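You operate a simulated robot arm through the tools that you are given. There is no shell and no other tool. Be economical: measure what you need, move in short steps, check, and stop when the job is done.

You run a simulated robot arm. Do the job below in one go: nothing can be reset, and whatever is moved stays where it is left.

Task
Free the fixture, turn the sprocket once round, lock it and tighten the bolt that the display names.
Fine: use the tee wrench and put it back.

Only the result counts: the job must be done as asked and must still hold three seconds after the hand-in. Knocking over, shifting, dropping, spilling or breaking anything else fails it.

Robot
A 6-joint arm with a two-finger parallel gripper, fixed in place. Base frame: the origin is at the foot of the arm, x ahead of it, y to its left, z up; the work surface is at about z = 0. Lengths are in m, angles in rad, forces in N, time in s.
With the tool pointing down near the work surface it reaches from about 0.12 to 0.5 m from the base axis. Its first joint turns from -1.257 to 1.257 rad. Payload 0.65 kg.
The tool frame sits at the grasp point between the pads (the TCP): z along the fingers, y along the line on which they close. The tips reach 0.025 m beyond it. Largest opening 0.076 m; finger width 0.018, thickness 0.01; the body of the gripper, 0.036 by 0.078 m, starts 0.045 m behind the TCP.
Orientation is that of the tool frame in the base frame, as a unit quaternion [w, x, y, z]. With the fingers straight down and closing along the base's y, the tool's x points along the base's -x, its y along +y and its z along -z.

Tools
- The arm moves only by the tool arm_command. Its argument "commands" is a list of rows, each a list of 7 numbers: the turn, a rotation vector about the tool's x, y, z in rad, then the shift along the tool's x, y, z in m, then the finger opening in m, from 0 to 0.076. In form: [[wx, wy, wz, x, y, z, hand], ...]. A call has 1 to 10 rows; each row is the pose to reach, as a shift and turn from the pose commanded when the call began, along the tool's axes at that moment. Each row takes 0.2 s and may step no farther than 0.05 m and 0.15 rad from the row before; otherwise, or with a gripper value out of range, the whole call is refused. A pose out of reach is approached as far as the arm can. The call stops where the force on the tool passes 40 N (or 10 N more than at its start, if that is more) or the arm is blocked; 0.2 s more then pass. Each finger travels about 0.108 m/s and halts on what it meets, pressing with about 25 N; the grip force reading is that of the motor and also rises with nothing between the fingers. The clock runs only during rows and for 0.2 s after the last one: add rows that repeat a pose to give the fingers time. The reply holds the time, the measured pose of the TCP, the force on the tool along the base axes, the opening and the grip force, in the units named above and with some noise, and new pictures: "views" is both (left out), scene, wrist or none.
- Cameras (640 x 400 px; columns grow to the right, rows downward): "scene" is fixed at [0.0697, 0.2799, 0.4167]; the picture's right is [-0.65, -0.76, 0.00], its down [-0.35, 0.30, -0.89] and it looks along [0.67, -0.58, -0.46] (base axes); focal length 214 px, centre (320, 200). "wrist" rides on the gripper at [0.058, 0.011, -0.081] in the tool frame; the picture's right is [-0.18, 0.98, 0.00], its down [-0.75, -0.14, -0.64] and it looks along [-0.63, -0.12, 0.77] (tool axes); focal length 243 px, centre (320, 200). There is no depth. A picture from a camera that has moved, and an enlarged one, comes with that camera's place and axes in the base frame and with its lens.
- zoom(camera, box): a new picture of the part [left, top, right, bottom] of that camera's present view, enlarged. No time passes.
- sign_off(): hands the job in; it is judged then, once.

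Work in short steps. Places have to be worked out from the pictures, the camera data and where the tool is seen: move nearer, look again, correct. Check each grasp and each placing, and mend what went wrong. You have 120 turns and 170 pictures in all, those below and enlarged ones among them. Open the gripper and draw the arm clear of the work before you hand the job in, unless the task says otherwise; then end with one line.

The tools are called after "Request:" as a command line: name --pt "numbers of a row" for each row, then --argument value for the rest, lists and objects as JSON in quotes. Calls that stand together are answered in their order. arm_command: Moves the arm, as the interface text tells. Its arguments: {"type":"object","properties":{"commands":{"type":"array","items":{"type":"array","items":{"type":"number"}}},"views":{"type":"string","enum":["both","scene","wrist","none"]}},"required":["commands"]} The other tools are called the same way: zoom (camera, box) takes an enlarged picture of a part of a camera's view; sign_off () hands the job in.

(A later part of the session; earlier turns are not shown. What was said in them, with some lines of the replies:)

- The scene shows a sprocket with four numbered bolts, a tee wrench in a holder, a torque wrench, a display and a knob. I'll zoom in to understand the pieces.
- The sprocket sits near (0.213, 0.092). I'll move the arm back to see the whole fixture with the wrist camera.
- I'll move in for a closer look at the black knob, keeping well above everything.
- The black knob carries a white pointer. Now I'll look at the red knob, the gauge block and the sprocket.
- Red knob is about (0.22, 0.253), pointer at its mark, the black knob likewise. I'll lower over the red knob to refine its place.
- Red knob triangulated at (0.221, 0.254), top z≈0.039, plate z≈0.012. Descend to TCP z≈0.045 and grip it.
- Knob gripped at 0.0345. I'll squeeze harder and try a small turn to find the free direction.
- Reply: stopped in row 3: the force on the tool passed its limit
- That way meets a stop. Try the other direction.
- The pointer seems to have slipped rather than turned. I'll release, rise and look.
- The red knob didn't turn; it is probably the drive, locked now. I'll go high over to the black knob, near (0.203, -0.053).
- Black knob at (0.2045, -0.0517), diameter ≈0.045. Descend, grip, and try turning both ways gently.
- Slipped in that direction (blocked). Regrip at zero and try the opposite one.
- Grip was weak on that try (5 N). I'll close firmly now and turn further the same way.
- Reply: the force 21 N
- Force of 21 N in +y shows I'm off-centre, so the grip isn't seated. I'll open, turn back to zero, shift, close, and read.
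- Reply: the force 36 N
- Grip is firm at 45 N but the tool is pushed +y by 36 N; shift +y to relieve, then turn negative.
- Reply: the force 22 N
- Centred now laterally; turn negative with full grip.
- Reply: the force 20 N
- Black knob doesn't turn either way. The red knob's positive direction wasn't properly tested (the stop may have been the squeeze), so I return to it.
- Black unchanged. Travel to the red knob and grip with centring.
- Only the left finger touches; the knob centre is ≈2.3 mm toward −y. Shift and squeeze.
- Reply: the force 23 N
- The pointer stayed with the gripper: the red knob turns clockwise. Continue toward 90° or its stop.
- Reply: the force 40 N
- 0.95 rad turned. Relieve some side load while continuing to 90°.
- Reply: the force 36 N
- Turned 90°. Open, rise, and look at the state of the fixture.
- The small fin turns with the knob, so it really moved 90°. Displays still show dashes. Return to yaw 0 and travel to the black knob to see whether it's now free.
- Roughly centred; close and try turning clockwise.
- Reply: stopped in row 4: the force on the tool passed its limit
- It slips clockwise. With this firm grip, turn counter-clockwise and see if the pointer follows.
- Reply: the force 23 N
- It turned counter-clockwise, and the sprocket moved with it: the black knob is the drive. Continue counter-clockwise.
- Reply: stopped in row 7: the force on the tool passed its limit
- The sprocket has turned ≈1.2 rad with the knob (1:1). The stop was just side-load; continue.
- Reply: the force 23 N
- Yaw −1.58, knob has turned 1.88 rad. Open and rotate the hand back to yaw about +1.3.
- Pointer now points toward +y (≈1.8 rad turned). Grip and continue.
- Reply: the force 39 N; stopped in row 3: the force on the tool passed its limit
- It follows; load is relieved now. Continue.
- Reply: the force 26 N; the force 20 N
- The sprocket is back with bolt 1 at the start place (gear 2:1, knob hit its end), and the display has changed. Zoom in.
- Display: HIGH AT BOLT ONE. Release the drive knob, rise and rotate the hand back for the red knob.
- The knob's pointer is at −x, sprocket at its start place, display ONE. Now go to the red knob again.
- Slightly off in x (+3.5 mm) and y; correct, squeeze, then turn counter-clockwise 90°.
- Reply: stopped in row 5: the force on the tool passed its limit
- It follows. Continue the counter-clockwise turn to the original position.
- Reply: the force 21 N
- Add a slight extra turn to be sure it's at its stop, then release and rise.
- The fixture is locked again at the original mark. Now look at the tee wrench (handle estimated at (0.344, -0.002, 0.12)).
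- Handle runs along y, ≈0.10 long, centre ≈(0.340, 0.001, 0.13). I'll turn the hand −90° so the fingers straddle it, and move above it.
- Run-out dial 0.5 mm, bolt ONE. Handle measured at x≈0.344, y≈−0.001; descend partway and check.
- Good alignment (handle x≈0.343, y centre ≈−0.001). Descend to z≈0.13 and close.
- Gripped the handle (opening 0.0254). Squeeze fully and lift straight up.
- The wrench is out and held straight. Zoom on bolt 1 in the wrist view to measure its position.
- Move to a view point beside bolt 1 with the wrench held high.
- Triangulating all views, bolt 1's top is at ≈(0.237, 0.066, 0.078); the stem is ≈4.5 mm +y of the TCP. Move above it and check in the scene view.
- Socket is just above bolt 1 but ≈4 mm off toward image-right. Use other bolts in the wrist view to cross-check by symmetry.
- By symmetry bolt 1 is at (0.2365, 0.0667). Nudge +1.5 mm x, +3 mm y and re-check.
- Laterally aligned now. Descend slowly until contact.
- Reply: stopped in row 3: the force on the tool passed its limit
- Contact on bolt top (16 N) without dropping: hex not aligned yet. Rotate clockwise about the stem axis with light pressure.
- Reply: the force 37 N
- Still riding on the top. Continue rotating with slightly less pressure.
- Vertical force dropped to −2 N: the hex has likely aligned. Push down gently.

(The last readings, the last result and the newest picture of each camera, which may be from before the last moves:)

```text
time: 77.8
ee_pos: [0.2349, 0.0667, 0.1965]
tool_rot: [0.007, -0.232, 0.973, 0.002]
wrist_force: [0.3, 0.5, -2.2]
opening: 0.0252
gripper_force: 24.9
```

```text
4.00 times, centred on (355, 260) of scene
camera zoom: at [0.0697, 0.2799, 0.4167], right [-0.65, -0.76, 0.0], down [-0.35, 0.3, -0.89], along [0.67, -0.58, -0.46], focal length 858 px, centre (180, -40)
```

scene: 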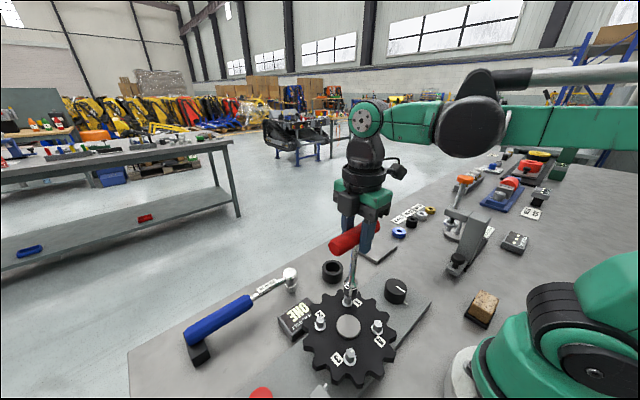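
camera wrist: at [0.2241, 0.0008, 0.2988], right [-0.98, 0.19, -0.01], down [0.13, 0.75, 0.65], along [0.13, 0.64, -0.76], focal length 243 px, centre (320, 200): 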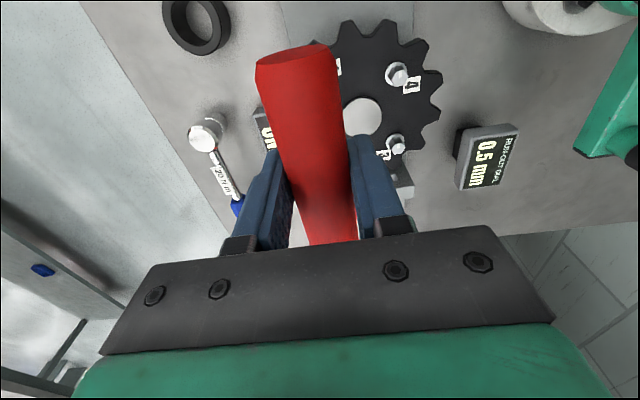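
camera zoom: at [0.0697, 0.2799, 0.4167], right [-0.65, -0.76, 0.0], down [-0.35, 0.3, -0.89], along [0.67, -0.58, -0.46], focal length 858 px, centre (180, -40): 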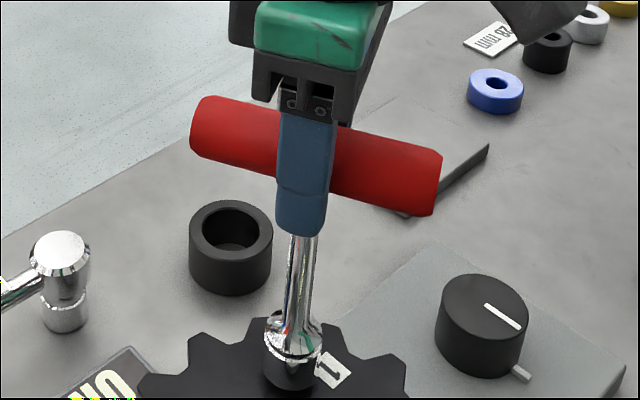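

The socket is over the bolt. Go down a bit more, then turn clockwise to tighten.

Request:
arm_command --pt "0 0 0 0 0 0.002 0.01" --pt "0 0 0 0 0 0.004 0.01" --pt "0 0 0 0 0 0.006 0.01" --views "none"

Request:
arm_command --pt "0 0 0.1 0 0.0004 0 0.01" --pt "0 0 0.2 -0.0001 0.0009 0 0.01" --pt "0 0 0.3 -0.0002 0.0013 0 0.01" --views "both"

Request:
zoom --camera "scene" --box '[310, 210, 400, 310]'

```text
time: 78.6
ee_pos: [0.2356, 0.067, 0.1913]
tool_rot: [0.006, -0.232, 0.973, 0.002]
wrist_force: [1.1, 2.4, 38.0]
opening: 0.0252
gripper_force: 24.7
```

```text
time: 79.4
ee_pos: [0.2347, 0.0672, 0.1899]
tool_rot: [0.007, -0.084, 0.996, 0.002]
wrist_force: [1.6, -3.1, 16.8]
opening: 0.0256
gripper_force: 24.8
camera wrist: at [0.1734, 0.0672, 0.2695], right [0.02, 1.0, 0.01], down [0.76, -0.02, 0.65], along [0.65, -0.01, -0.76], focal length 243 px, centre (320, 200)
```

scene: 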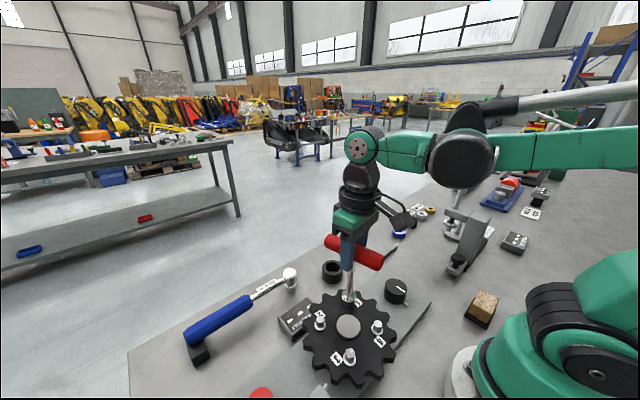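
wrist: 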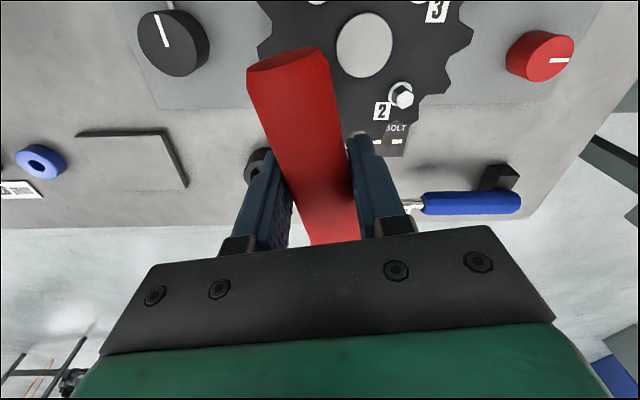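

```text
4.00 times, centred on (355, 260) of scene
camera zoom: at [0.0697, 0.2799, 0.4167], right [-0.65, -0.76, 0.0], down [-0.35, 0.3, -0.89], along [0.67, -0.58, -0.46], focal length 858 px, centre (180, -40)
```

zoom: 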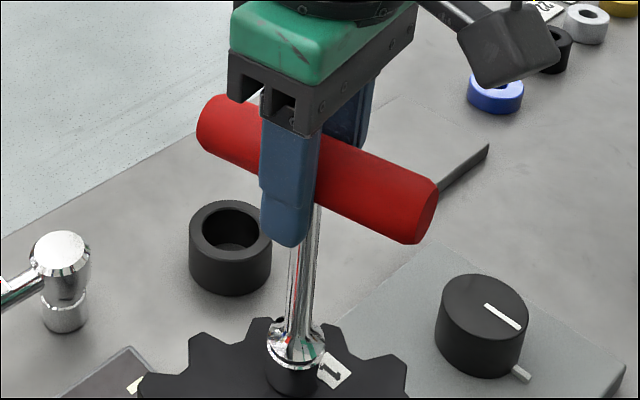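

Turning works. Let me read the display, which seems to have changed.

Request:
zoom --camera "scene" --box '[260, 280, 400, 395]'

Request:
zoom --camera "wrist" --box '[320, 0, 480, 180]'

```text
3.48 times, centred on (330, 338) of scene
camera zoom: at [0.0697, 0.2799, 0.4167], right [-0.65, -0.76, 0.0], down [-0.35, 0.3, -0.89], along [0.67, -0.58, -0.46], focal length 746 px, centre (285, -278)
```

zoom: 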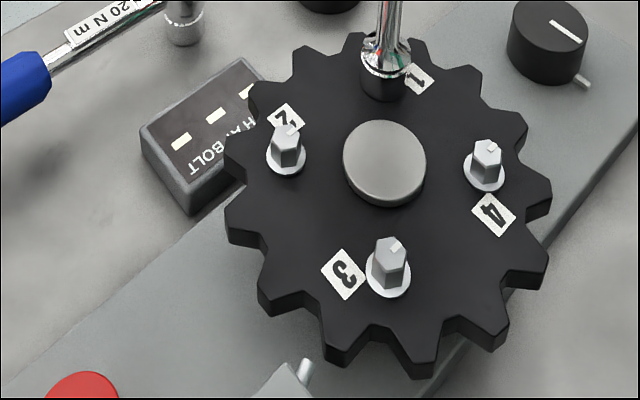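

```text
2.22 times, centred on (400, 90) of wrist
camera zoom: at [0.1734, 0.0672, 0.2695], right [0.02, 1.0, 0.01], down [0.76, -0.02, 0.65], along [0.65, -0.01, -0.76], focal length 539 px, centre (142, 444)
```

zoom: 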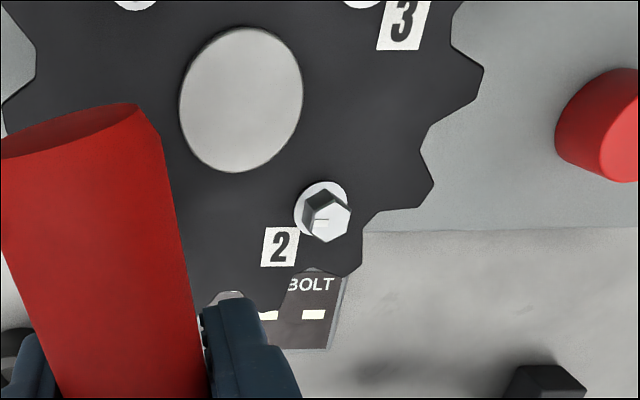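

The display has cleared as the bolt moved. Continue tightening clockwise until it resists.

Request:
arm_command --pt "0 0 0.1 0 0.0004 0 0.01" --pt "0 0 0.2 -0.0001 0.0009 0 0.01" --pt "0 0 0.3 -0.0002 0.0013 0 0.01" --pt "0 0 0.4 -0.0004 0.0018 0 0.01" --pt "0 0 0.5 -0.0006 0.0022 0 0.01" --pt "0 0 0.6 -0.0008 0.0025 0 0.01" --views "both"

Request:
zoom --camera "scene" --box '[310, 210, 400, 310]'

```text
time: 80.8
ee_pos: [0.2347, 0.0707, 0.1905]
tool_rot: [0.005, 0.214, 0.977, 0.004]
wrist_force: [1.2, -0.9, -2.1]
opening: 0.0299
gripper_force: 24.8
camera wrist: at [0.185, 0.1033, 0.27], right [0.58, 0.82, 0.01], down [0.62, -0.45, 0.65], along [0.53, -0.37, -0.76], focal length 243 px, centre (320, 200)
```

scene: 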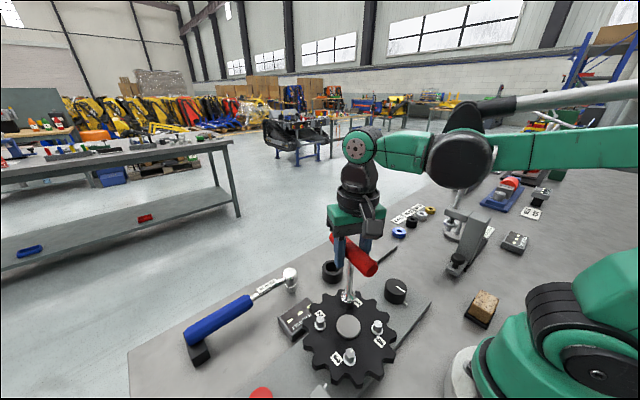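
wrist: 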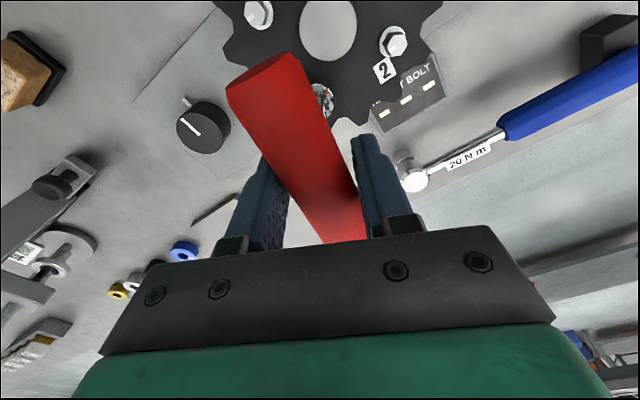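

```text
4.00 times, centred on (355, 260) of scene
camera zoom: at [0.0697, 0.2799, 0.4167], right [-0.65, -0.76, 0.0], down [-0.35, 0.3, -0.89], along [0.67, -0.58, -0.46], focal length 858 px, centre (180, -40)
```

zoom: 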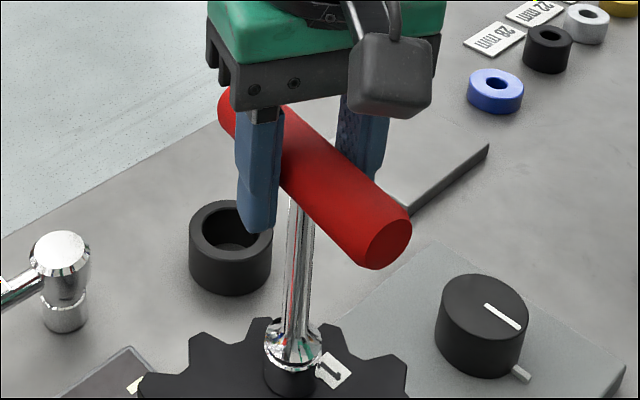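

The handle has slipped ≈0.22 rad in the grip, so the bolt is resisting. Twist more to see if it's a hard stop.

Request:
arm_command --pt "0 0 0.1 -0.0005 0 0 0.01" --pt "0 0 0.2 -0.001 0 0 0.01" --pt "0 0 0.2 -0.001 0 0 0.01" --views "wrist"

Request:
zoom --camera "scene" --box '[310, 210, 400, 310]'

```text
time: 81.6
ee_pos: [0.2368, 0.0683, 0.191]
tool_rot: [0.005, 0.31, 0.951, 0.005]
wrist_force: [-0.7, -0.7, 3.7]
opening: 0.0323
gripper_force: 25.2
camera wrist: at [0.1936, 0.1117, 0.2701], right [0.73, 0.68, 0.01], down [0.52, -0.56, 0.65], along [0.45, -0.46, -0.76], focal length 243 px, centre (320, 200)
```

wrist: 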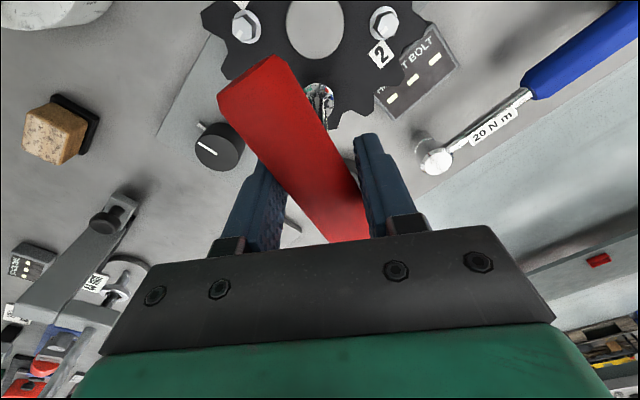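

```text
4.00 times, centred on (355, 260) of scene
camera zoom: at [0.0697, 0.2799, 0.4167], right [-0.65, -0.76, 0.0], down [-0.35, 0.3, -0.89], along [0.67, -0.58, -0.46], focal length 858 px, centre (180, -40)
```

zoom: 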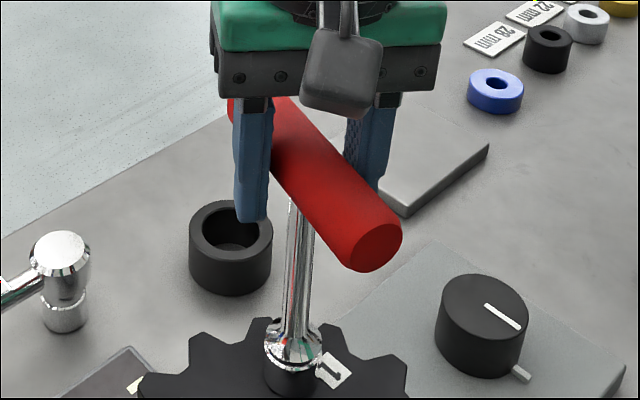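

The handle still advanced ≈0.1 rad; keep going.

Request:
arm_command --pt "0 0 0.12 0 0 0 0.01" --pt "0 0 0.24 0 0 0 0.01" --pt "0 0 0.36 0 0 0 0.01" --pt "0 0 0.48 0 0 0 0.01" --pt "0 0 0.48 0 0 0 0.01" --views "wrist"

Request:
zoom --camera "scene" --box '[310, 210, 400, 310]'

```text
time: 82.8
ee_pos: [0.2364, 0.0693, 0.1918]
tool_rot: [0.003, 0.527, 0.85, 0.007]
wrist_force: [0.0, -0.8, -1.9]
opening: 0.036
gripper_force: 25.1
camera wrist: at [0.2183, 0.1256, 0.2708], right [0.96, 0.27, 0.01], down [0.2, -0.74, 0.64], along [0.19, -0.61, -0.77], focal length 243 px, centre (320, 200)
```

wrist: 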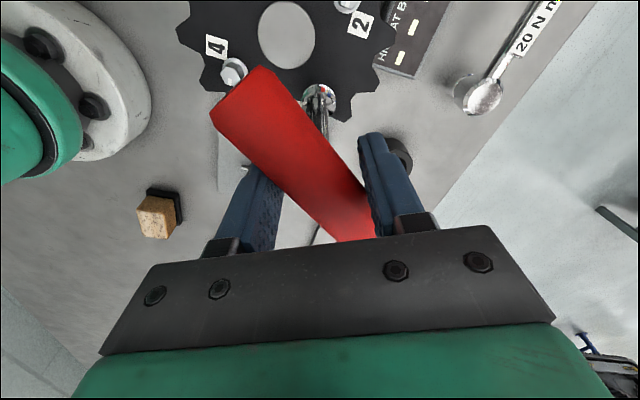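

```text
4.00 times, centred on (355, 260) of scene
camera zoom: at [0.0697, 0.2799, 0.4167], right [-0.65, -0.76, 0.0], down [-0.35, 0.3, -0.89], along [0.67, -0.58, -0.46], focal length 858 px, centre (180, -40)
```

zoom: 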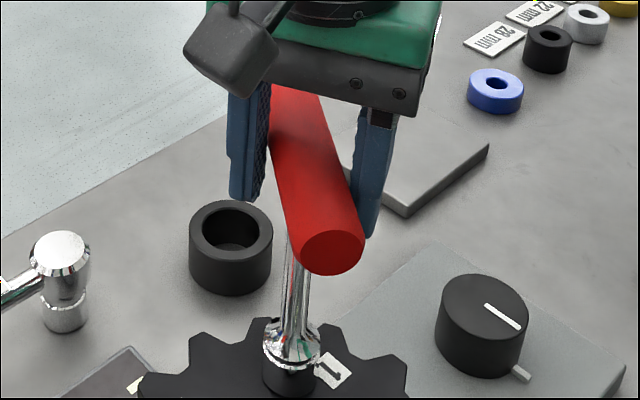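

The handle keeps turning (now ≈0.68 rad) against resistance. Continue clockwise.

Request:
arm_command --pt "0 0 0.12 0 0 0 0.01" --pt "0 0 0.24 0 0 0 0.01" --pt "0 0 0.36 0 0 0 0.01" --pt "0 0 0.48 0 0 0 0.01" --pt "0 0 0.6 0 0 0 0.01" --pt "0 0 0.6 0 0 0 0.01" --views "wrist"

Request:
zoom --camera "scene" --box '[310, 210, 400, 310]'

```text
time: 84.2
ee_pos: [0.2364, 0.0702, 0.1907]
tool_rot: [0.001, 0.752, 0.659, 0.007]
wrist_force: [0.4, 0.9, -2.6]
opening: 0.0438
gripper_force: 25.1
camera wrist: at [0.2528, 0.1249, 0.2711], right [0.95, -0.31, 0.01], down [-0.25, -0.73, 0.64], along [-0.19, -0.61, -0.77], focal length 243 px, centre (320, 200)
```

wrist: 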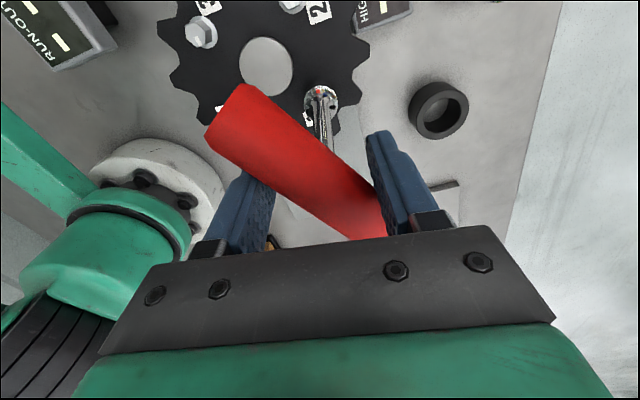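

```text
4.00 times, centred on (355, 260) of scene
camera zoom: at [0.0697, 0.2799, 0.4167], right [-0.65, -0.76, 0.0], down [-0.35, 0.3, -0.89], along [0.67, -0.58, -0.46], focal length 858 px, centre (180, -40)
```

zoom: 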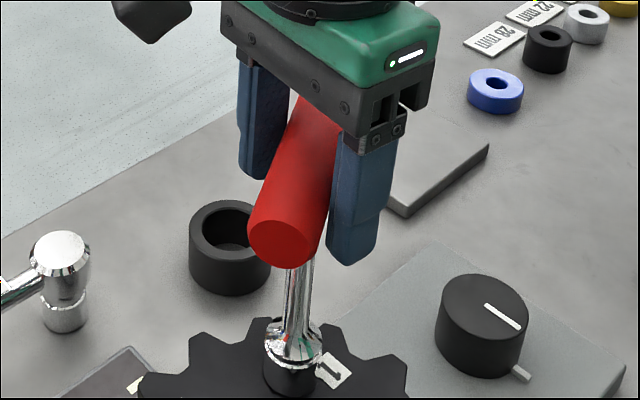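

Handle at ≈1.08 rad, i.e. ≈1.5 rad turned. Regrip aligned with the handle and centred on the stem.

Request:
arm_command --pt "0 0 0 0 0 0 0.055" --pt "0 0 -0.1 0 0 0 0.065" --pt "0 0 -0.22 -0.001 0.0002 0 0.065" --pt "0 0 -0.35 -0.0025 0.0003 0 0.065" --pt "0 0 -0.48 -0.0034 0.0004 0 0.06" --pt "0 0 -0.6 -0.0034 0.0004 0 0.05" --views "wrist"

```text
time: 85.6
ee_pos: [0.2359, 0.0652, 0.1905]
tool_rot: [0.004, 0.527, 0.85, 0.006]
wrist_force: [0.3, 0.0, -0.1]
opening: 0.0501
gripper_force: 0.1
camera wrist: at [0.2179, 0.1219, 0.2706], right [0.96, 0.27, 0.01], down [0.2, -0.74, 0.64], along [0.19, -0.61, -0.77], focal length 243 px, centre (320, 200)
```

wrist: 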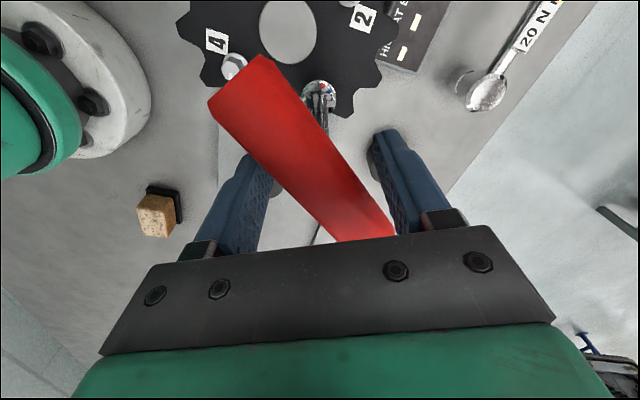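

The handle is at ≈0.69 rad (it sprang back from 1.09 when freed, so the bolt is near tight or the socket has play). Align to it, grip, and look.

Request:
arm_command --pt "0 0 -0.14 0 0 0 0.06" --pt "0 0 -0.28 0 0 0 0.06" --pt "0 0 -0.42 0 0 0 0.05" --pt "0 0 -0.42 0 0 0 0.035" --views "wrist"

Request:
zoom --camera "scene" --box '[310, 210, 400, 310]'

```text
time: 86.6
ee_pos: [0.2356, 0.0658, 0.1906]
tool_rot: [0.004, 0.338, 0.941, 0.005]
wrist_force: [0.9, -1.1, -0.3]
opening: 0.0346
gripper_force: 0.1
camera wrist: at [0.1959, 0.1103, 0.2702], right [0.77, 0.64, 0.01], down [0.48, -0.59, 0.65], along [0.42, -0.49, -0.76], focal length 243 px, centre (320, 200)
```

wrist: 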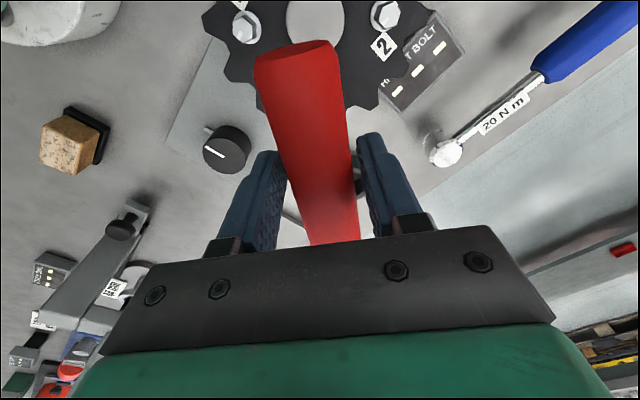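

```text
4.00 times, centred on (355, 260) of scene
camera zoom: at [0.0697, 0.2799, 0.4167], right [-0.65, -0.76, 0.0], down [-0.35, 0.3, -0.89], along [0.67, -0.58, -0.46], focal length 858 px, centre (180, -40)
```

zoom: 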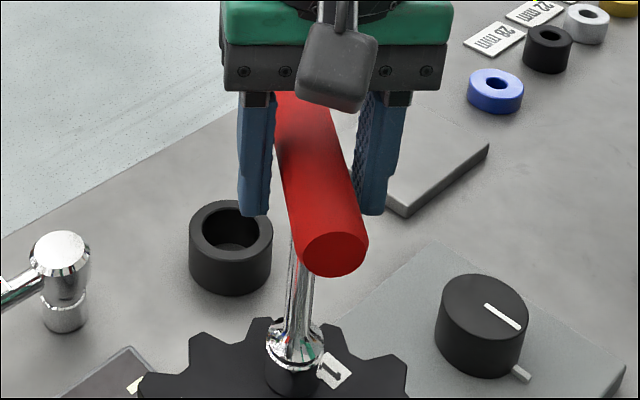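

Aligned. Grip and twist clockwise again.

Request:
arm_command --pt "0 0 0 0 0 0 0.01" --pt "0 0 0 0 0 0 0.01" --pt "0 0 0.1 0 0 0 0.01" --pt "0 0 0.2 0 0 0 0.01" --pt "0 0 0.3 0 0 0 0.01" --pt "0 0 0.4 0 0 0 0.01" --pt "0 0 0.4 0 0 0 0.01" --views "wrist"

Request:
zoom --camera "scene" --box '[310, 210, 400, 310]'

```text
time: 88.2
ee_pos: [0.235, 0.0657, 0.1903]
tool_rot: [0.004, 0.52, 0.854, 0.006]
wrist_force: [-1.2, 0.3, 4.4]
opening: 0.0313
gripper_force: 25.0
camera wrist: at [0.2169, 0.1218, 0.2705], right [0.96, 0.29, 0.01], down [0.21, -0.74, 0.64], along [0.2, -0.61, -0.77], focal length 243 px, centre (320, 200)
```

wrist: 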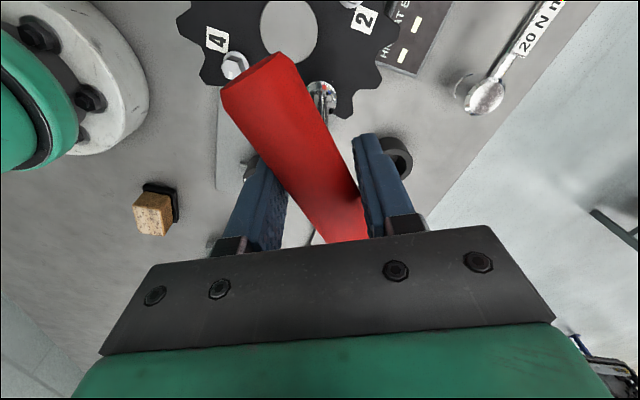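

```text
4.00 times, centred on (355, 260) of scene
camera zoom: at [0.0697, 0.2799, 0.4167], right [-0.65, -0.76, 0.0], down [-0.35, 0.3, -0.89], along [0.67, -0.58, -0.46], focal length 858 px, centre (180, -40)
```

zoom: 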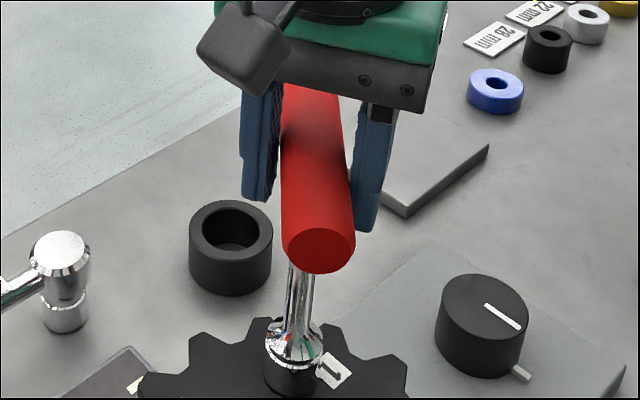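

Handle ≈0.82 under load. Open in place to see whether it springs back.

Request:
arm_command --pt "0 0 0 0 0 0 0.06" --pt "0 0 0 0 0 0 0.065" --pt "0 0 0 0 0 0 0.065" --views "wrist"

Request:
zoom --camera "scene" --box '[310, 210, 400, 310]'

```text
time: 89.0
ee_pos: [0.2352, 0.0671, 0.19]
tool_rot: [0.004, 0.52, 0.854, 0.005]
wrist_force: [0.3, -1.0, 0.0]
opening: 0.0648
gripper_force: 0.1
camera wrist: at [0.2169, 0.1217, 0.2704], right [0.96, 0.29, 0.01], down [0.21, -0.74, 0.64], along [0.2, -0.61, -0.77], focal length 243 px, centre (320, 200)
```

wrist: 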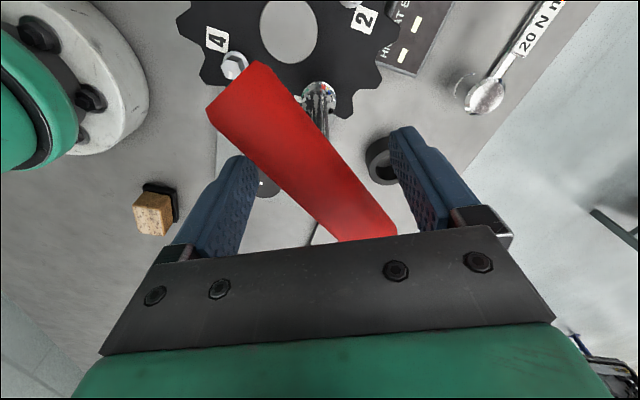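

```text
4.00 times, centred on (355, 260) of scene
camera zoom: at [0.0697, 0.2799, 0.4167], right [-0.65, -0.76, 0.0], down [-0.35, 0.3, -0.89], along [0.67, -0.58, -0.46], focal length 858 px, centre (180, -40)
```

zoom: 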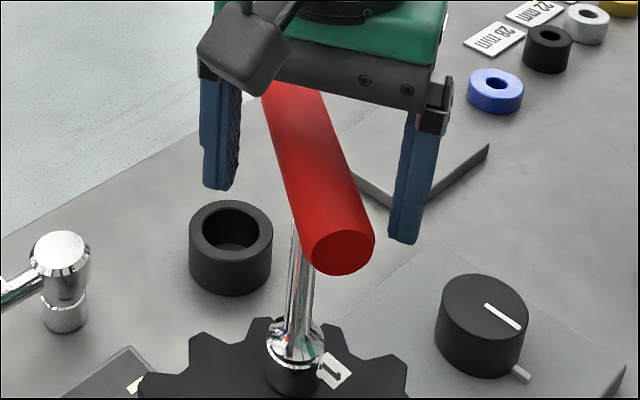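

It springs back to ≈0.67 rad both times: the bolt is at its end stop, tight. Align, grip the handle and lift the wrench off.

Request:
arm_command --pt "0 0 -0.14 0 0 0 0.065" --pt "0 0 -0.28 0 0 0 0.065" --pt "0 0 -0.42 0 0 0 0.05" --pt "0 0 -0.42 0 0 0 0.03" --pt "0 0 -0.42 0 0 0 0.01" --pt "0 0 -0.42 0 0 0 0.01" --views "wrist"

```text
time: 90.4
ee_pos: [0.2359, 0.0655, 0.1893]
tool_rot: [0.005, 0.33, 0.944, 0.006]
wrist_force: [0.8, 0.2, 0.3]
opening: 0.0254
gripper_force: 24.9
camera wrist: at [0.1951, 0.11, 0.27], right [0.76, 0.66, 0.01], down [0.49, -0.58, 0.65], along [0.43, -0.48, -0.76], focal length 243 px, centre (320, 200)
```

wrist: 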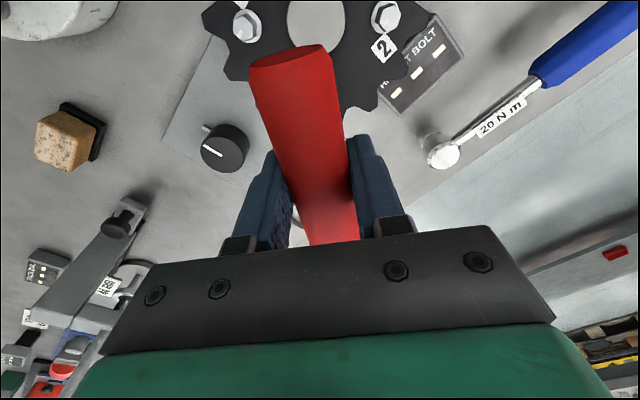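

Firm aligned grip. Lift straight up 70 mm.

Request:
arm_command --pt "0 0 0 0 0 -0.01 0.01" --pt "0 0 0 0 0 -0.02 0.01" --pt "0 0 0 0 0 -0.03 0.01" --pt "0 0 0 0 0 -0.05 0.01" --pt "0 0 0 0 0 -0.07 0.01" --views "scene"

Request:
zoom --camera "scene" --box '[260, 190, 440, 390]'

```text
time: 91.6
ee_pos: [0.2347, 0.0665, 0.2595]
tool_rot: [0.005, 0.33, 0.944, 0.006]
wrist_force: [0.0, -0.1, -2.3]
opening: 0.025
gripper_force: 24.9
```

scene: 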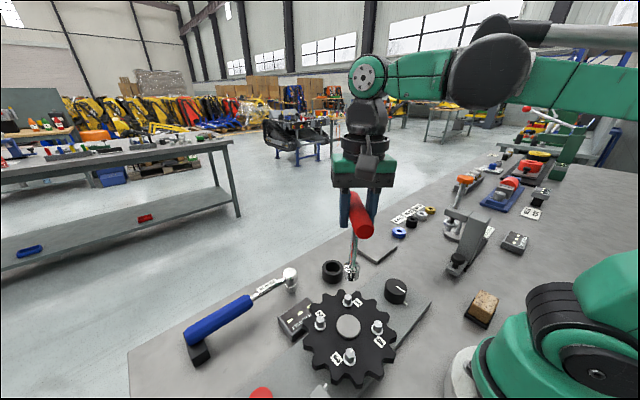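

```text
2.00 times, centred on (350, 290) of scene
camera zoom: at [0.0697, 0.2799, 0.4167], right [-0.65, -0.76, 0.0], down [-0.35, 0.3, -0.89], along [0.67, -0.58, -0.46], focal length 429 px, centre (260, 20)
```

zoom: 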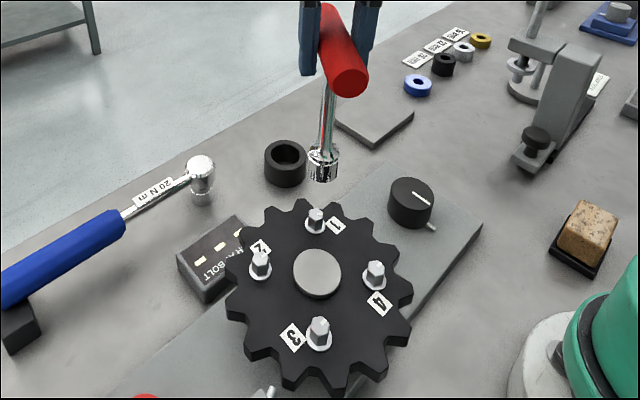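

The wrench is held straight with the stem within ≈1 mm of the TCP; bolt 1 looks seated. Move to above the holder (≈0.342, 0.003) while turning to the original handle direction.

Request:
arm_command --pt "0 0 0.13 -0.018 0.0022 0 0.01" --pt "0 0 0.26 -0.036 0.0044 0 0.01" --pt "0 0 0.39 -0.054 0.0066 0 0.01" --pt "0 0 0.52 -0.072 0.009 0 0.01" --pt "0 0 0.65 -0.09 0.011 0 0.01" --pt "0 0 0.78 -0.108 0.013 0 0.01" --pt "0 0 0.9 -0.1236 0.0155 0 0.01" --pt "0 0 0.9 -0.1236 0.0155 0 0.01" --views "both"

Request:
zoom --camera "scene" --box '[280, 170, 400, 300]'

Request:
zoom --camera "scene" --box '[325, 280, 375, 320]'

```text
time: 93.4
ee_pos: [0.3402, 0.0013, 0.2608]
tool_rot: [0.001, 0.708, 0.706, 0.007]
wrist_force: [1.4, 0.4, -2.9]
opening: 0.0255
gripper_force: 25.2
camera wrist: at [0.3507, 0.0581, 0.3417], right [0.98, -0.19, 0.01], down [-0.15, -0.76, 0.64], along [-0.11, -0.63, -0.77], focal length 243 px, centre (320, 200)
```

scene: 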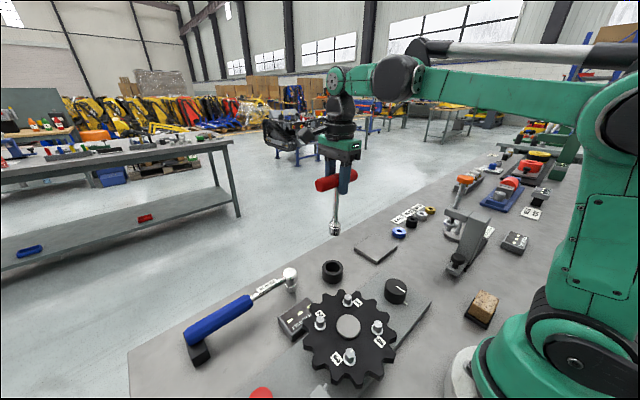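
wrist: 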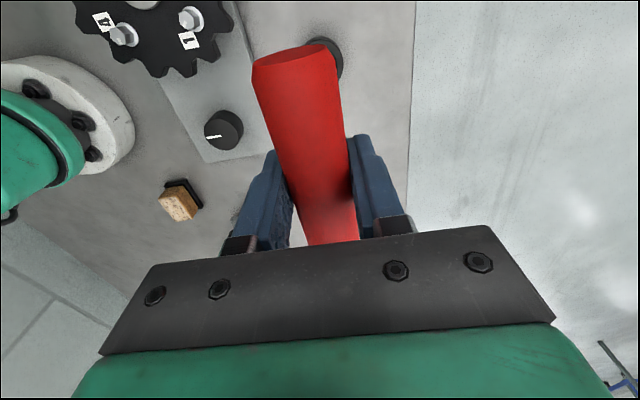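

```text
3.08 times, centred on (340, 235) of scene
camera zoom: at [0.0697, 0.2799, 0.4167], right [-0.65, -0.76, 0.0], down [-0.35, 0.3, -0.89], along [0.67, -0.58, -0.46], focal length 660 px, centre (258, 92)
```

zoom: 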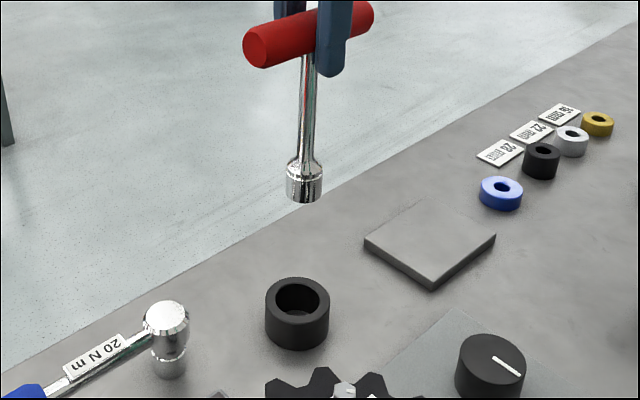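

```text
10.00 times, centred on (350, 300) of scene
camera zoom: at [0.0697, 0.2799, 0.4167], right [-0.65, -0.76, 0.0], down [-0.35, 0.3, -0.89], along [0.67, -0.58, -0.46], focal length 2145 px, centre (20, -800)
```

zoom: 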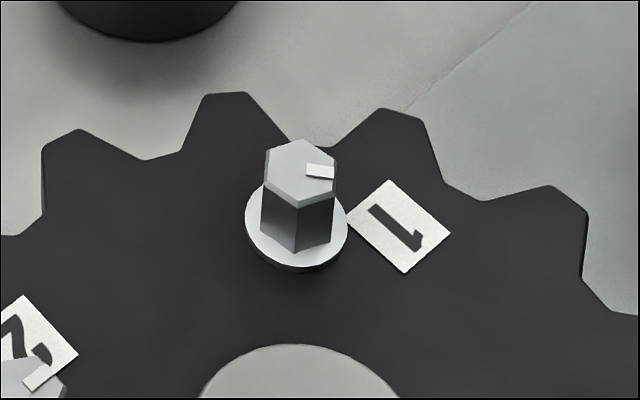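

Bolt 1's mark has rotated, so it was tightened. Stem needs ≈(+1.6, +1.8) mm to be over the holder; shift, descend to just above the rim and check.

Request:
arm_command --pt "0 0 0 0.0018 0.0016 0.03 0.01" --pt "0 0 0 0.0018 0.0016 0.06 0.01" --pt "0 0 0 0.0018 0.0016 0.085 0.01" --pt "0 0 0 0.0018 0.0016 0.085 0.01" --views "none"

Request:
zoom --camera "scene" --box '[300, 220, 360, 290]'

```text
time: 94.4
ee_pos: [0.3446, 0.0033, 0.1762]
tool_rot: [0.002, 0.708, 0.706, 0.006]
wrist_force: [0.2, -0.4, -2.8]
opening: 0.0251
gripper_force: 25.3
```

```text
5.71 times, centred on (330, 255) of scene
camera zoom: at [0.0697, 0.2799, 0.4167], right [-0.65, -0.76, 0.0], down [-0.35, 0.3, -0.89], along [0.67, -0.58, -0.46], focal length 1226 px, centre (263, -114)
```

zoom: 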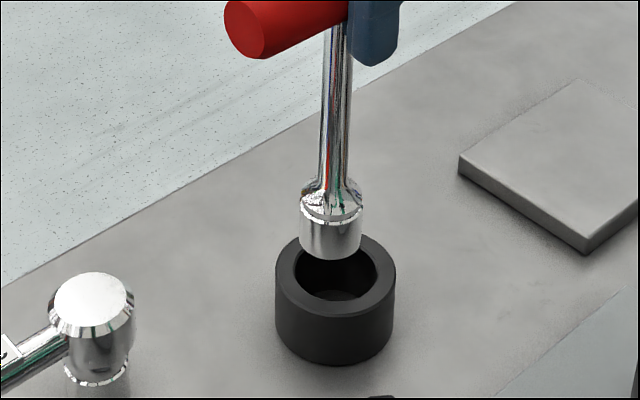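

Socket sits slightly too far in +x; shift −3 mm in x, then lower a bit further and recheck.

Request:
arm_command --pt "0 0 0 0 -0.003 0 0.01" --pt "0 0 0 0 -0.003 0.008 0.01" --pt "0 0 0 0 -0.003 0.008 0.01" --views "none"

Request:
zoom --camera "scene" --box '[300, 220, 360, 290]'

```text
time: 95.2
ee_pos: [0.3407, 0.0038, 0.1699]
tool_rot: [0.003, 0.707, 0.707, 0.007]
wrist_force: [-0.4, -0.3, -1.3]
opening: 0.0253
gripper_force: 24.8
```

```text
5.71 times, centred on (330, 255) of scene
camera zoom: at [0.0697, 0.2799, 0.4167], right [-0.65, -0.76, 0.0], down [-0.35, 0.3, -0.89], along [0.67, -0.58, -0.46], focal length 1226 px, centre (263, -114)
```

zoom: 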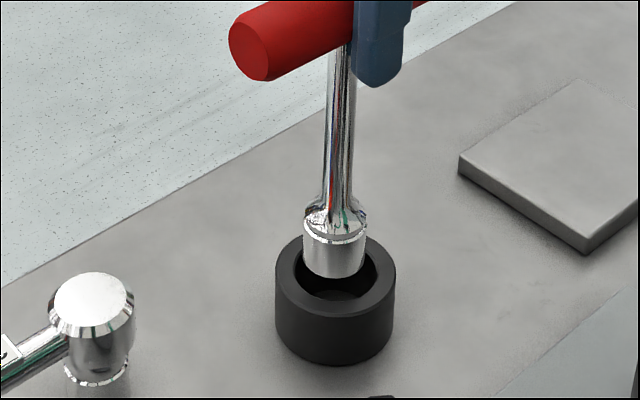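

Aligned with the hole now. Lower into the holder.

Request:
arm_command --pt "0 0 0 0 0 0.006 0.01" --pt "0 0 0 0 0 0.012 0.01" --pt "0 0 0 0 0 0.018 0.01" --pt "0 0 0 0 0 0.024 0.01" --pt "0 0 0 0 0 0.03 0.01" --pt "0 0 0 0 0 0.036 0.01" --views "none"

Request:
zoom --camera "scene" --box '[300, 210, 370, 290]'

```text
time: 95.9
ee_pos: [0.3418, 0.0018, 0.1559]
tool_rot: [0.003, 0.707, 0.707, 0.008]
wrist_force: [0.9, -0.4, 7.4]
opening: 0.0252
gripper_force: 24.9
stopped in row 3: the force on the tool passed its limit (the readings are from after the stop); the commanded pose is now the measured one
```

```text
5.00 times, centred on (335, 250) of scene
camera zoom: at [0.0697, 0.2799, 0.4167], right [-0.65, -0.76, 0.0], down [-0.35, 0.3, -0.89], along [0.67, -0.58, -0.46], focal length 1072 px, centre (245, -50)
```

zoom: 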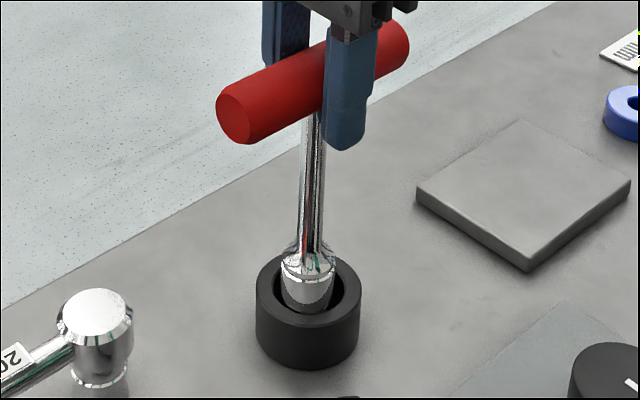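

It met something at z=0.156 (rim level). Zoom in closely.

Request:
zoom --camera "scene" --box '[316, 250, 346, 290]'

```text
10.00 times, centred on (331, 270) of scene
camera zoom: at [0.0697, 0.2799, 0.4167], right [-0.65, -0.76, 0.0], down [-0.35, 0.3, -0.89], along [0.67, -0.58, -0.46], focal length 2145 px, centre (210, -500)
```

zoom: 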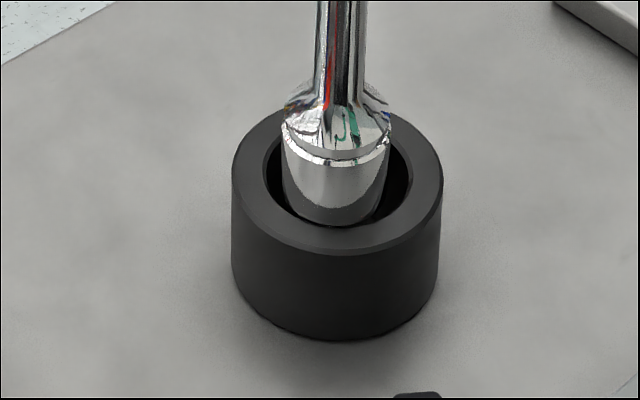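

It looks nearly centred; contact pushed the tool a little toward −y. Raise slightly, shift −1 mm y, and lower again more slowly.

Request:
arm_command --pt "0 0 0 0 0 -0.003 0.01" --pt "0 0 0 -0.001 0.0005 -0.003 0.01" --pt "0 0 0 -0.001 0.0005 0 0.01" --pt "0 0 0 -0.001 0.0005 0.002 0.01" --pt "0 0 0 -0.001 0.0005 0.004 0.01" --pt "0 0 0 -0.001 0.0005 0.006 0.01" --pt "0 0 0 -0.001 0.0005 0.008 0.01" --views "none"

Request:
zoom --camera "scene" --box '[316, 250, 346, 290]'

```text
time: 96.9
ee_pos: [0.3427, 0.0016, 0.1542]
tool_rot: [0.004, 0.708, 0.707, 0.007]
wrist_force: [0.4, -0.3, 8.1]
opening: 0.0251
gripper_force: 24.9
stopped in row 4: the force on the tool passed its limit (the readings are from after the stop); the commanded pose is now the measured one
```

```text
10.00 times, centred on (331, 270) of scene
camera zoom: at [0.0697, 0.2799, 0.4167], right [-0.65, -0.76, 0.0], down [-0.35, 0.3, -0.89], along [0.67, -0.58, -0.46], focal length 2145 px, centre (210, -500)
```

zoom: 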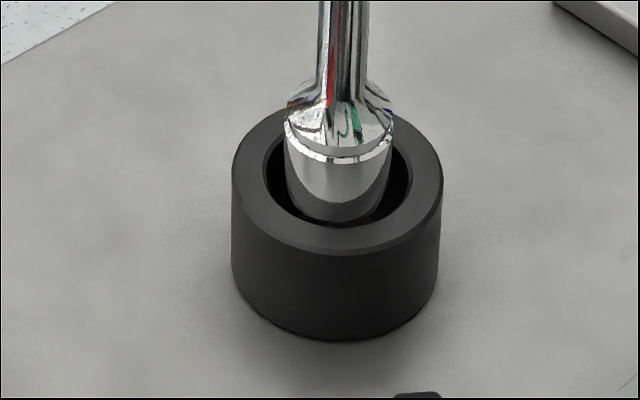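

Still blocked; by ellipse centres the socket is ≈2 mm too near the camera. Shift (+1.6, −0.8) mm and retry gently.

Request:
arm_command --pt "0 0 0 0 0 -0.003 0.01" --pt "0 0 0 -0.0008 0.0016 -0.003 0.01" --pt "0 0 0 -0.0008 0.0016 -0.001 0.01" --pt "0 0 0 -0.0008 0.0016 0.0005 0.01" --pt "0 0 0 -0.0008 0.0016 0.002 0.01" --pt "0 0 0 -0.0008 0.0016 0.004 0.01" --views "none"

Request:
zoom --camera "scene" --box '[316, 250, 346, 290]'

```text
time: 98.3
ee_pos: [0.3447, 0.0009, 0.1504]
tool_rot: [0.004, 0.708, 0.707, 0.007]
wrist_force: [-0.4, -0.3, -2.2]
opening: 0.0252
gripper_force: 24.9
```

```text
10.00 times, centred on (331, 270) of scene
camera zoom: at [0.0697, 0.2799, 0.4167], right [-0.65, -0.76, 0.0], down [-0.35, 0.3, -0.89], along [0.67, -0.58, -0.46], focal length 2145 px, centre (210, -500)
```

zoom: 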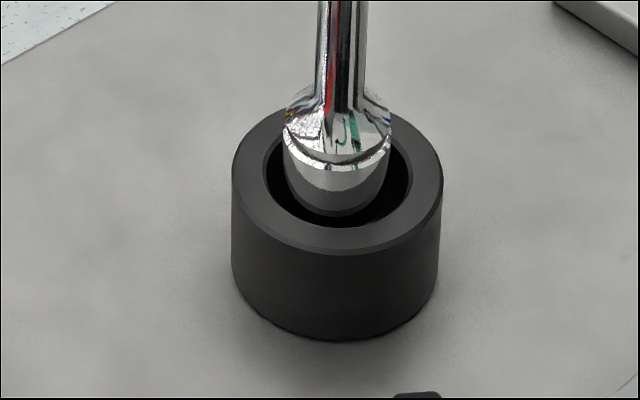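

It slides in now (z=0.150, no contact force). Continue lowering to the floor.

Request:
arm_command --pt "0 0 0 0 0 0.004 0.01" --pt "0 0 0 0 0 0.008 0.01" --pt "0 0 0 0 0 0.012 0.01" --pt "0 0 0 0 0 0.016 0.01" --pt "0 0 0 0 0 0.019 0.01" --pt "0 0 0 0 0 0.021 0.01" --pt "0 0 0 0 0 0.023 0.01" --pt "0 0 0 0 0 0.025 0.01" --views "none"

Request:
zoom --camera "scene" --box '[300, 210, 370, 290]'

```text
time: 100.1
ee_pos: [0.3444, 0.001, 0.1252]
tool_rot: [0.004, 0.708, 0.706, 0.008]
wrist_force: [-0.5, -0.3, -1.8]
opening: 0.0251
gripper_force: 24.6
```

```text
5.00 times, centred on (335, 250) of scene
camera zoom: at [0.0697, 0.2799, 0.4167], right [-0.65, -0.76, 0.0], down [-0.35, 0.3, -0.89], along [0.67, -0.58, -0.46], focal length 1072 px, centre (245, -50)
```

zoom: 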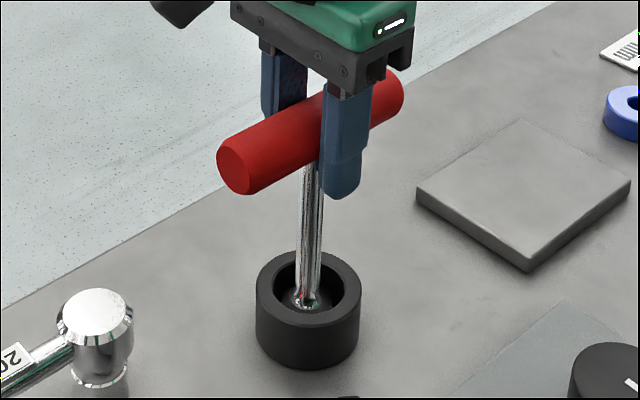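

In the holder; lower in 1 mm steps until it touches the floor.

Request:
arm_command --pt "0 0 0 0 0 0.001 0.01" --pt "0 0 0 0 0 0.002 0.01" --pt "0 0 0 0 0 0.003 0.01" --views "none"

```text
time: 100.7
ee_pos: [0.3453, 0.0021, 0.1257]
tool_rot: [0.002, 0.708, 0.706, 0.007]
wrist_force: [-1.3, 0.5, 10.0]
opening: 0.0251
gripper_force: 25.0
stopped in row 2: the force on the tool passed its limit (the readings are from after the stop); the commanded pose is now the measured one
```

Floor contact. Open the gripper and check that the wrench stands.

Request:
arm_command --pt "0 0 0 0 0 0 0.035" --pt "0 0 0 0 0 0 0.05" --pt "0 0 0 0 0 0 0.076" --pt "0 0 0 0 0 0 0.076" --views "both"

Request:
zoom --camera "scene" --box '[300, 200, 370, 290]'

```text
time: 101.7
ee_pos: [0.3446, 0.0021, 0.124]
tool_rot: [0.003, 0.708, 0.707, 0.007]
wrist_force: [-0.3, -0.5, 0.8]
opening: 0.0759
gripper_force: 0.1
camera wrist: at [0.3543, 0.0587, 0.2052], right [0.98, -0.19, 0.01], down [-0.15, -0.76, 0.64], along [-0.11, -0.63, -0.77], focal length 243 px, centre (320, 200)
```

scene: 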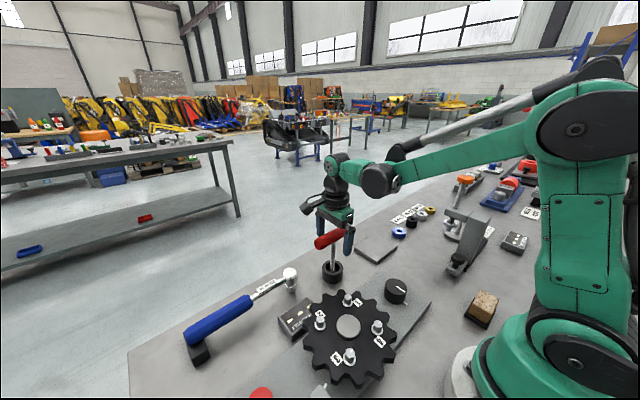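
wrist: 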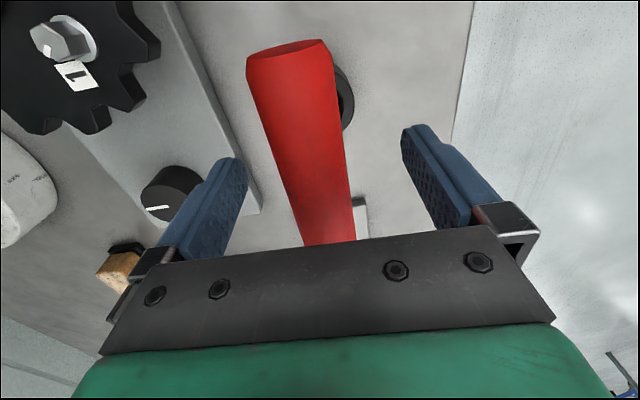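

```text
4.44 times, centred on (335, 245) of scene
camera zoom: at [0.0697, 0.2799, 0.4167], right [-0.65, -0.76, 0.0], down [-0.35, 0.3, -0.89], along [0.67, -0.58, -0.46], focal length 953 px, centre (253, 0)
```

zoom: 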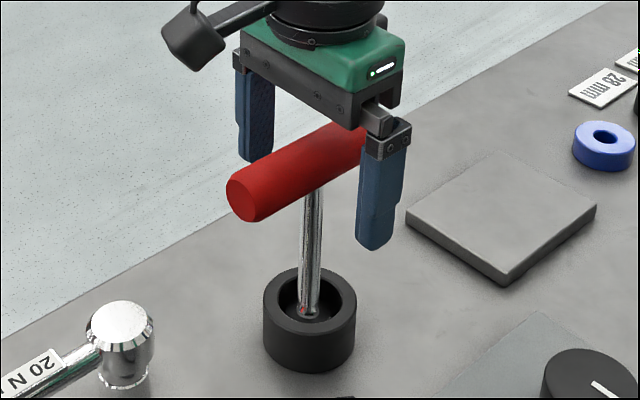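

The wrench stands in its holder. Draw the hand straight up and away, then take a last look.

Request:
arm_command --pt "0 0 0 0 0 -0.03 0.076" --pt "0 0 0 0 0 -0.07 0.076" --pt "0 0 0 0 0 -0.11 0.076" --pt "0 0 0 0 0 -0.15 0.076" --pt "0 0 -0.14 0 -0.04 -0.16 0.076" --pt "0 0 -0.28 0 -0.08 -0.17 0.076" --pt "0 0 -0.42 0 -0.11 -0.17 0.076" --pt "0 0 -0.56 0 -0.14 -0.17 0.076" --views "both"

Request:
zoom --camera "scene" --box '[240, 210, 440, 400]'

```text
time: 103.5
ee_pos: [0.2016, -0.0001, 0.2924]
tool_rot: [0.004, 0.484, 0.875, 0.007]
wrist_force: [-0.5, -1.5, -0.2]
opening: 0.0763
gripper_force: 0.1
camera wrist: at [0.1785, 0.0542, 0.3727], right [0.93, 0.37, 0.02], down [0.27, -0.72, 0.64], along [0.25, -0.59, -0.77], focal length 243 px, centre (320, 200)
```

scene: 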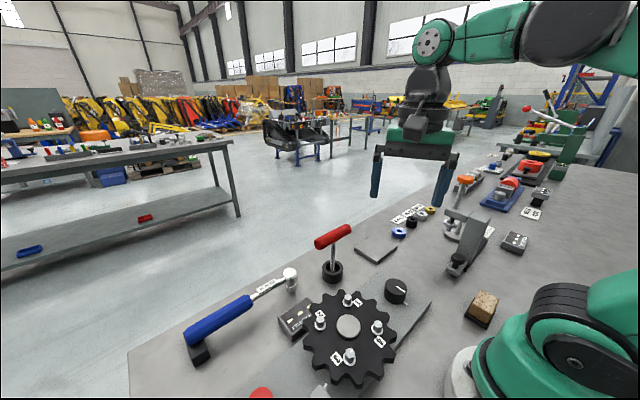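
wrist: 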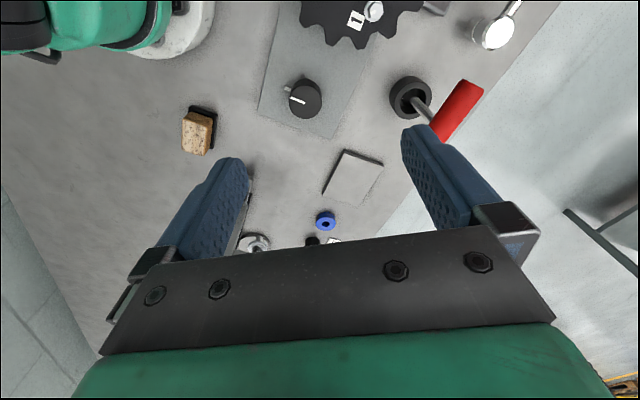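

```text
2.11 times, centred on (340, 305) of scene
camera zoom: at [0.0697, 0.2799, 0.4167], right [-0.65, -0.76, 0.0], down [-0.35, 0.3, -0.89], along [0.67, -0.58, -0.46], focal length 452 px, centre (278, -21)
```

zoom: 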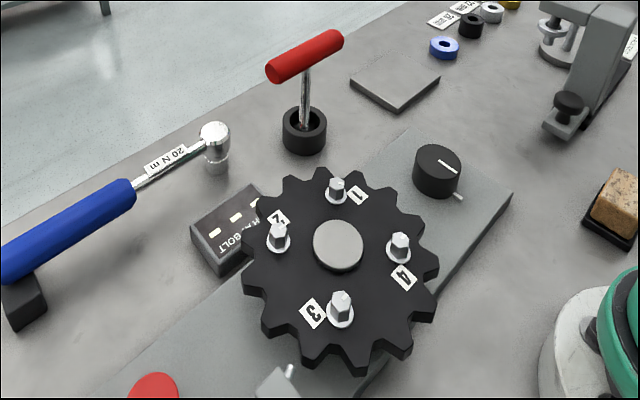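

The wrench is back in its holder, the fixture is locked, bolt 1 is tightened to its stop, and the arm is clear with the gripper open. Handing in.

Request:
sign_off

```text
The job is handed in.
```

The job is handed in: I freed the fixture, turned the sprocket once round, locked it again, and tightened the bolt the display named (ONE) to its stop with the tee wrench, which is back in its holder.
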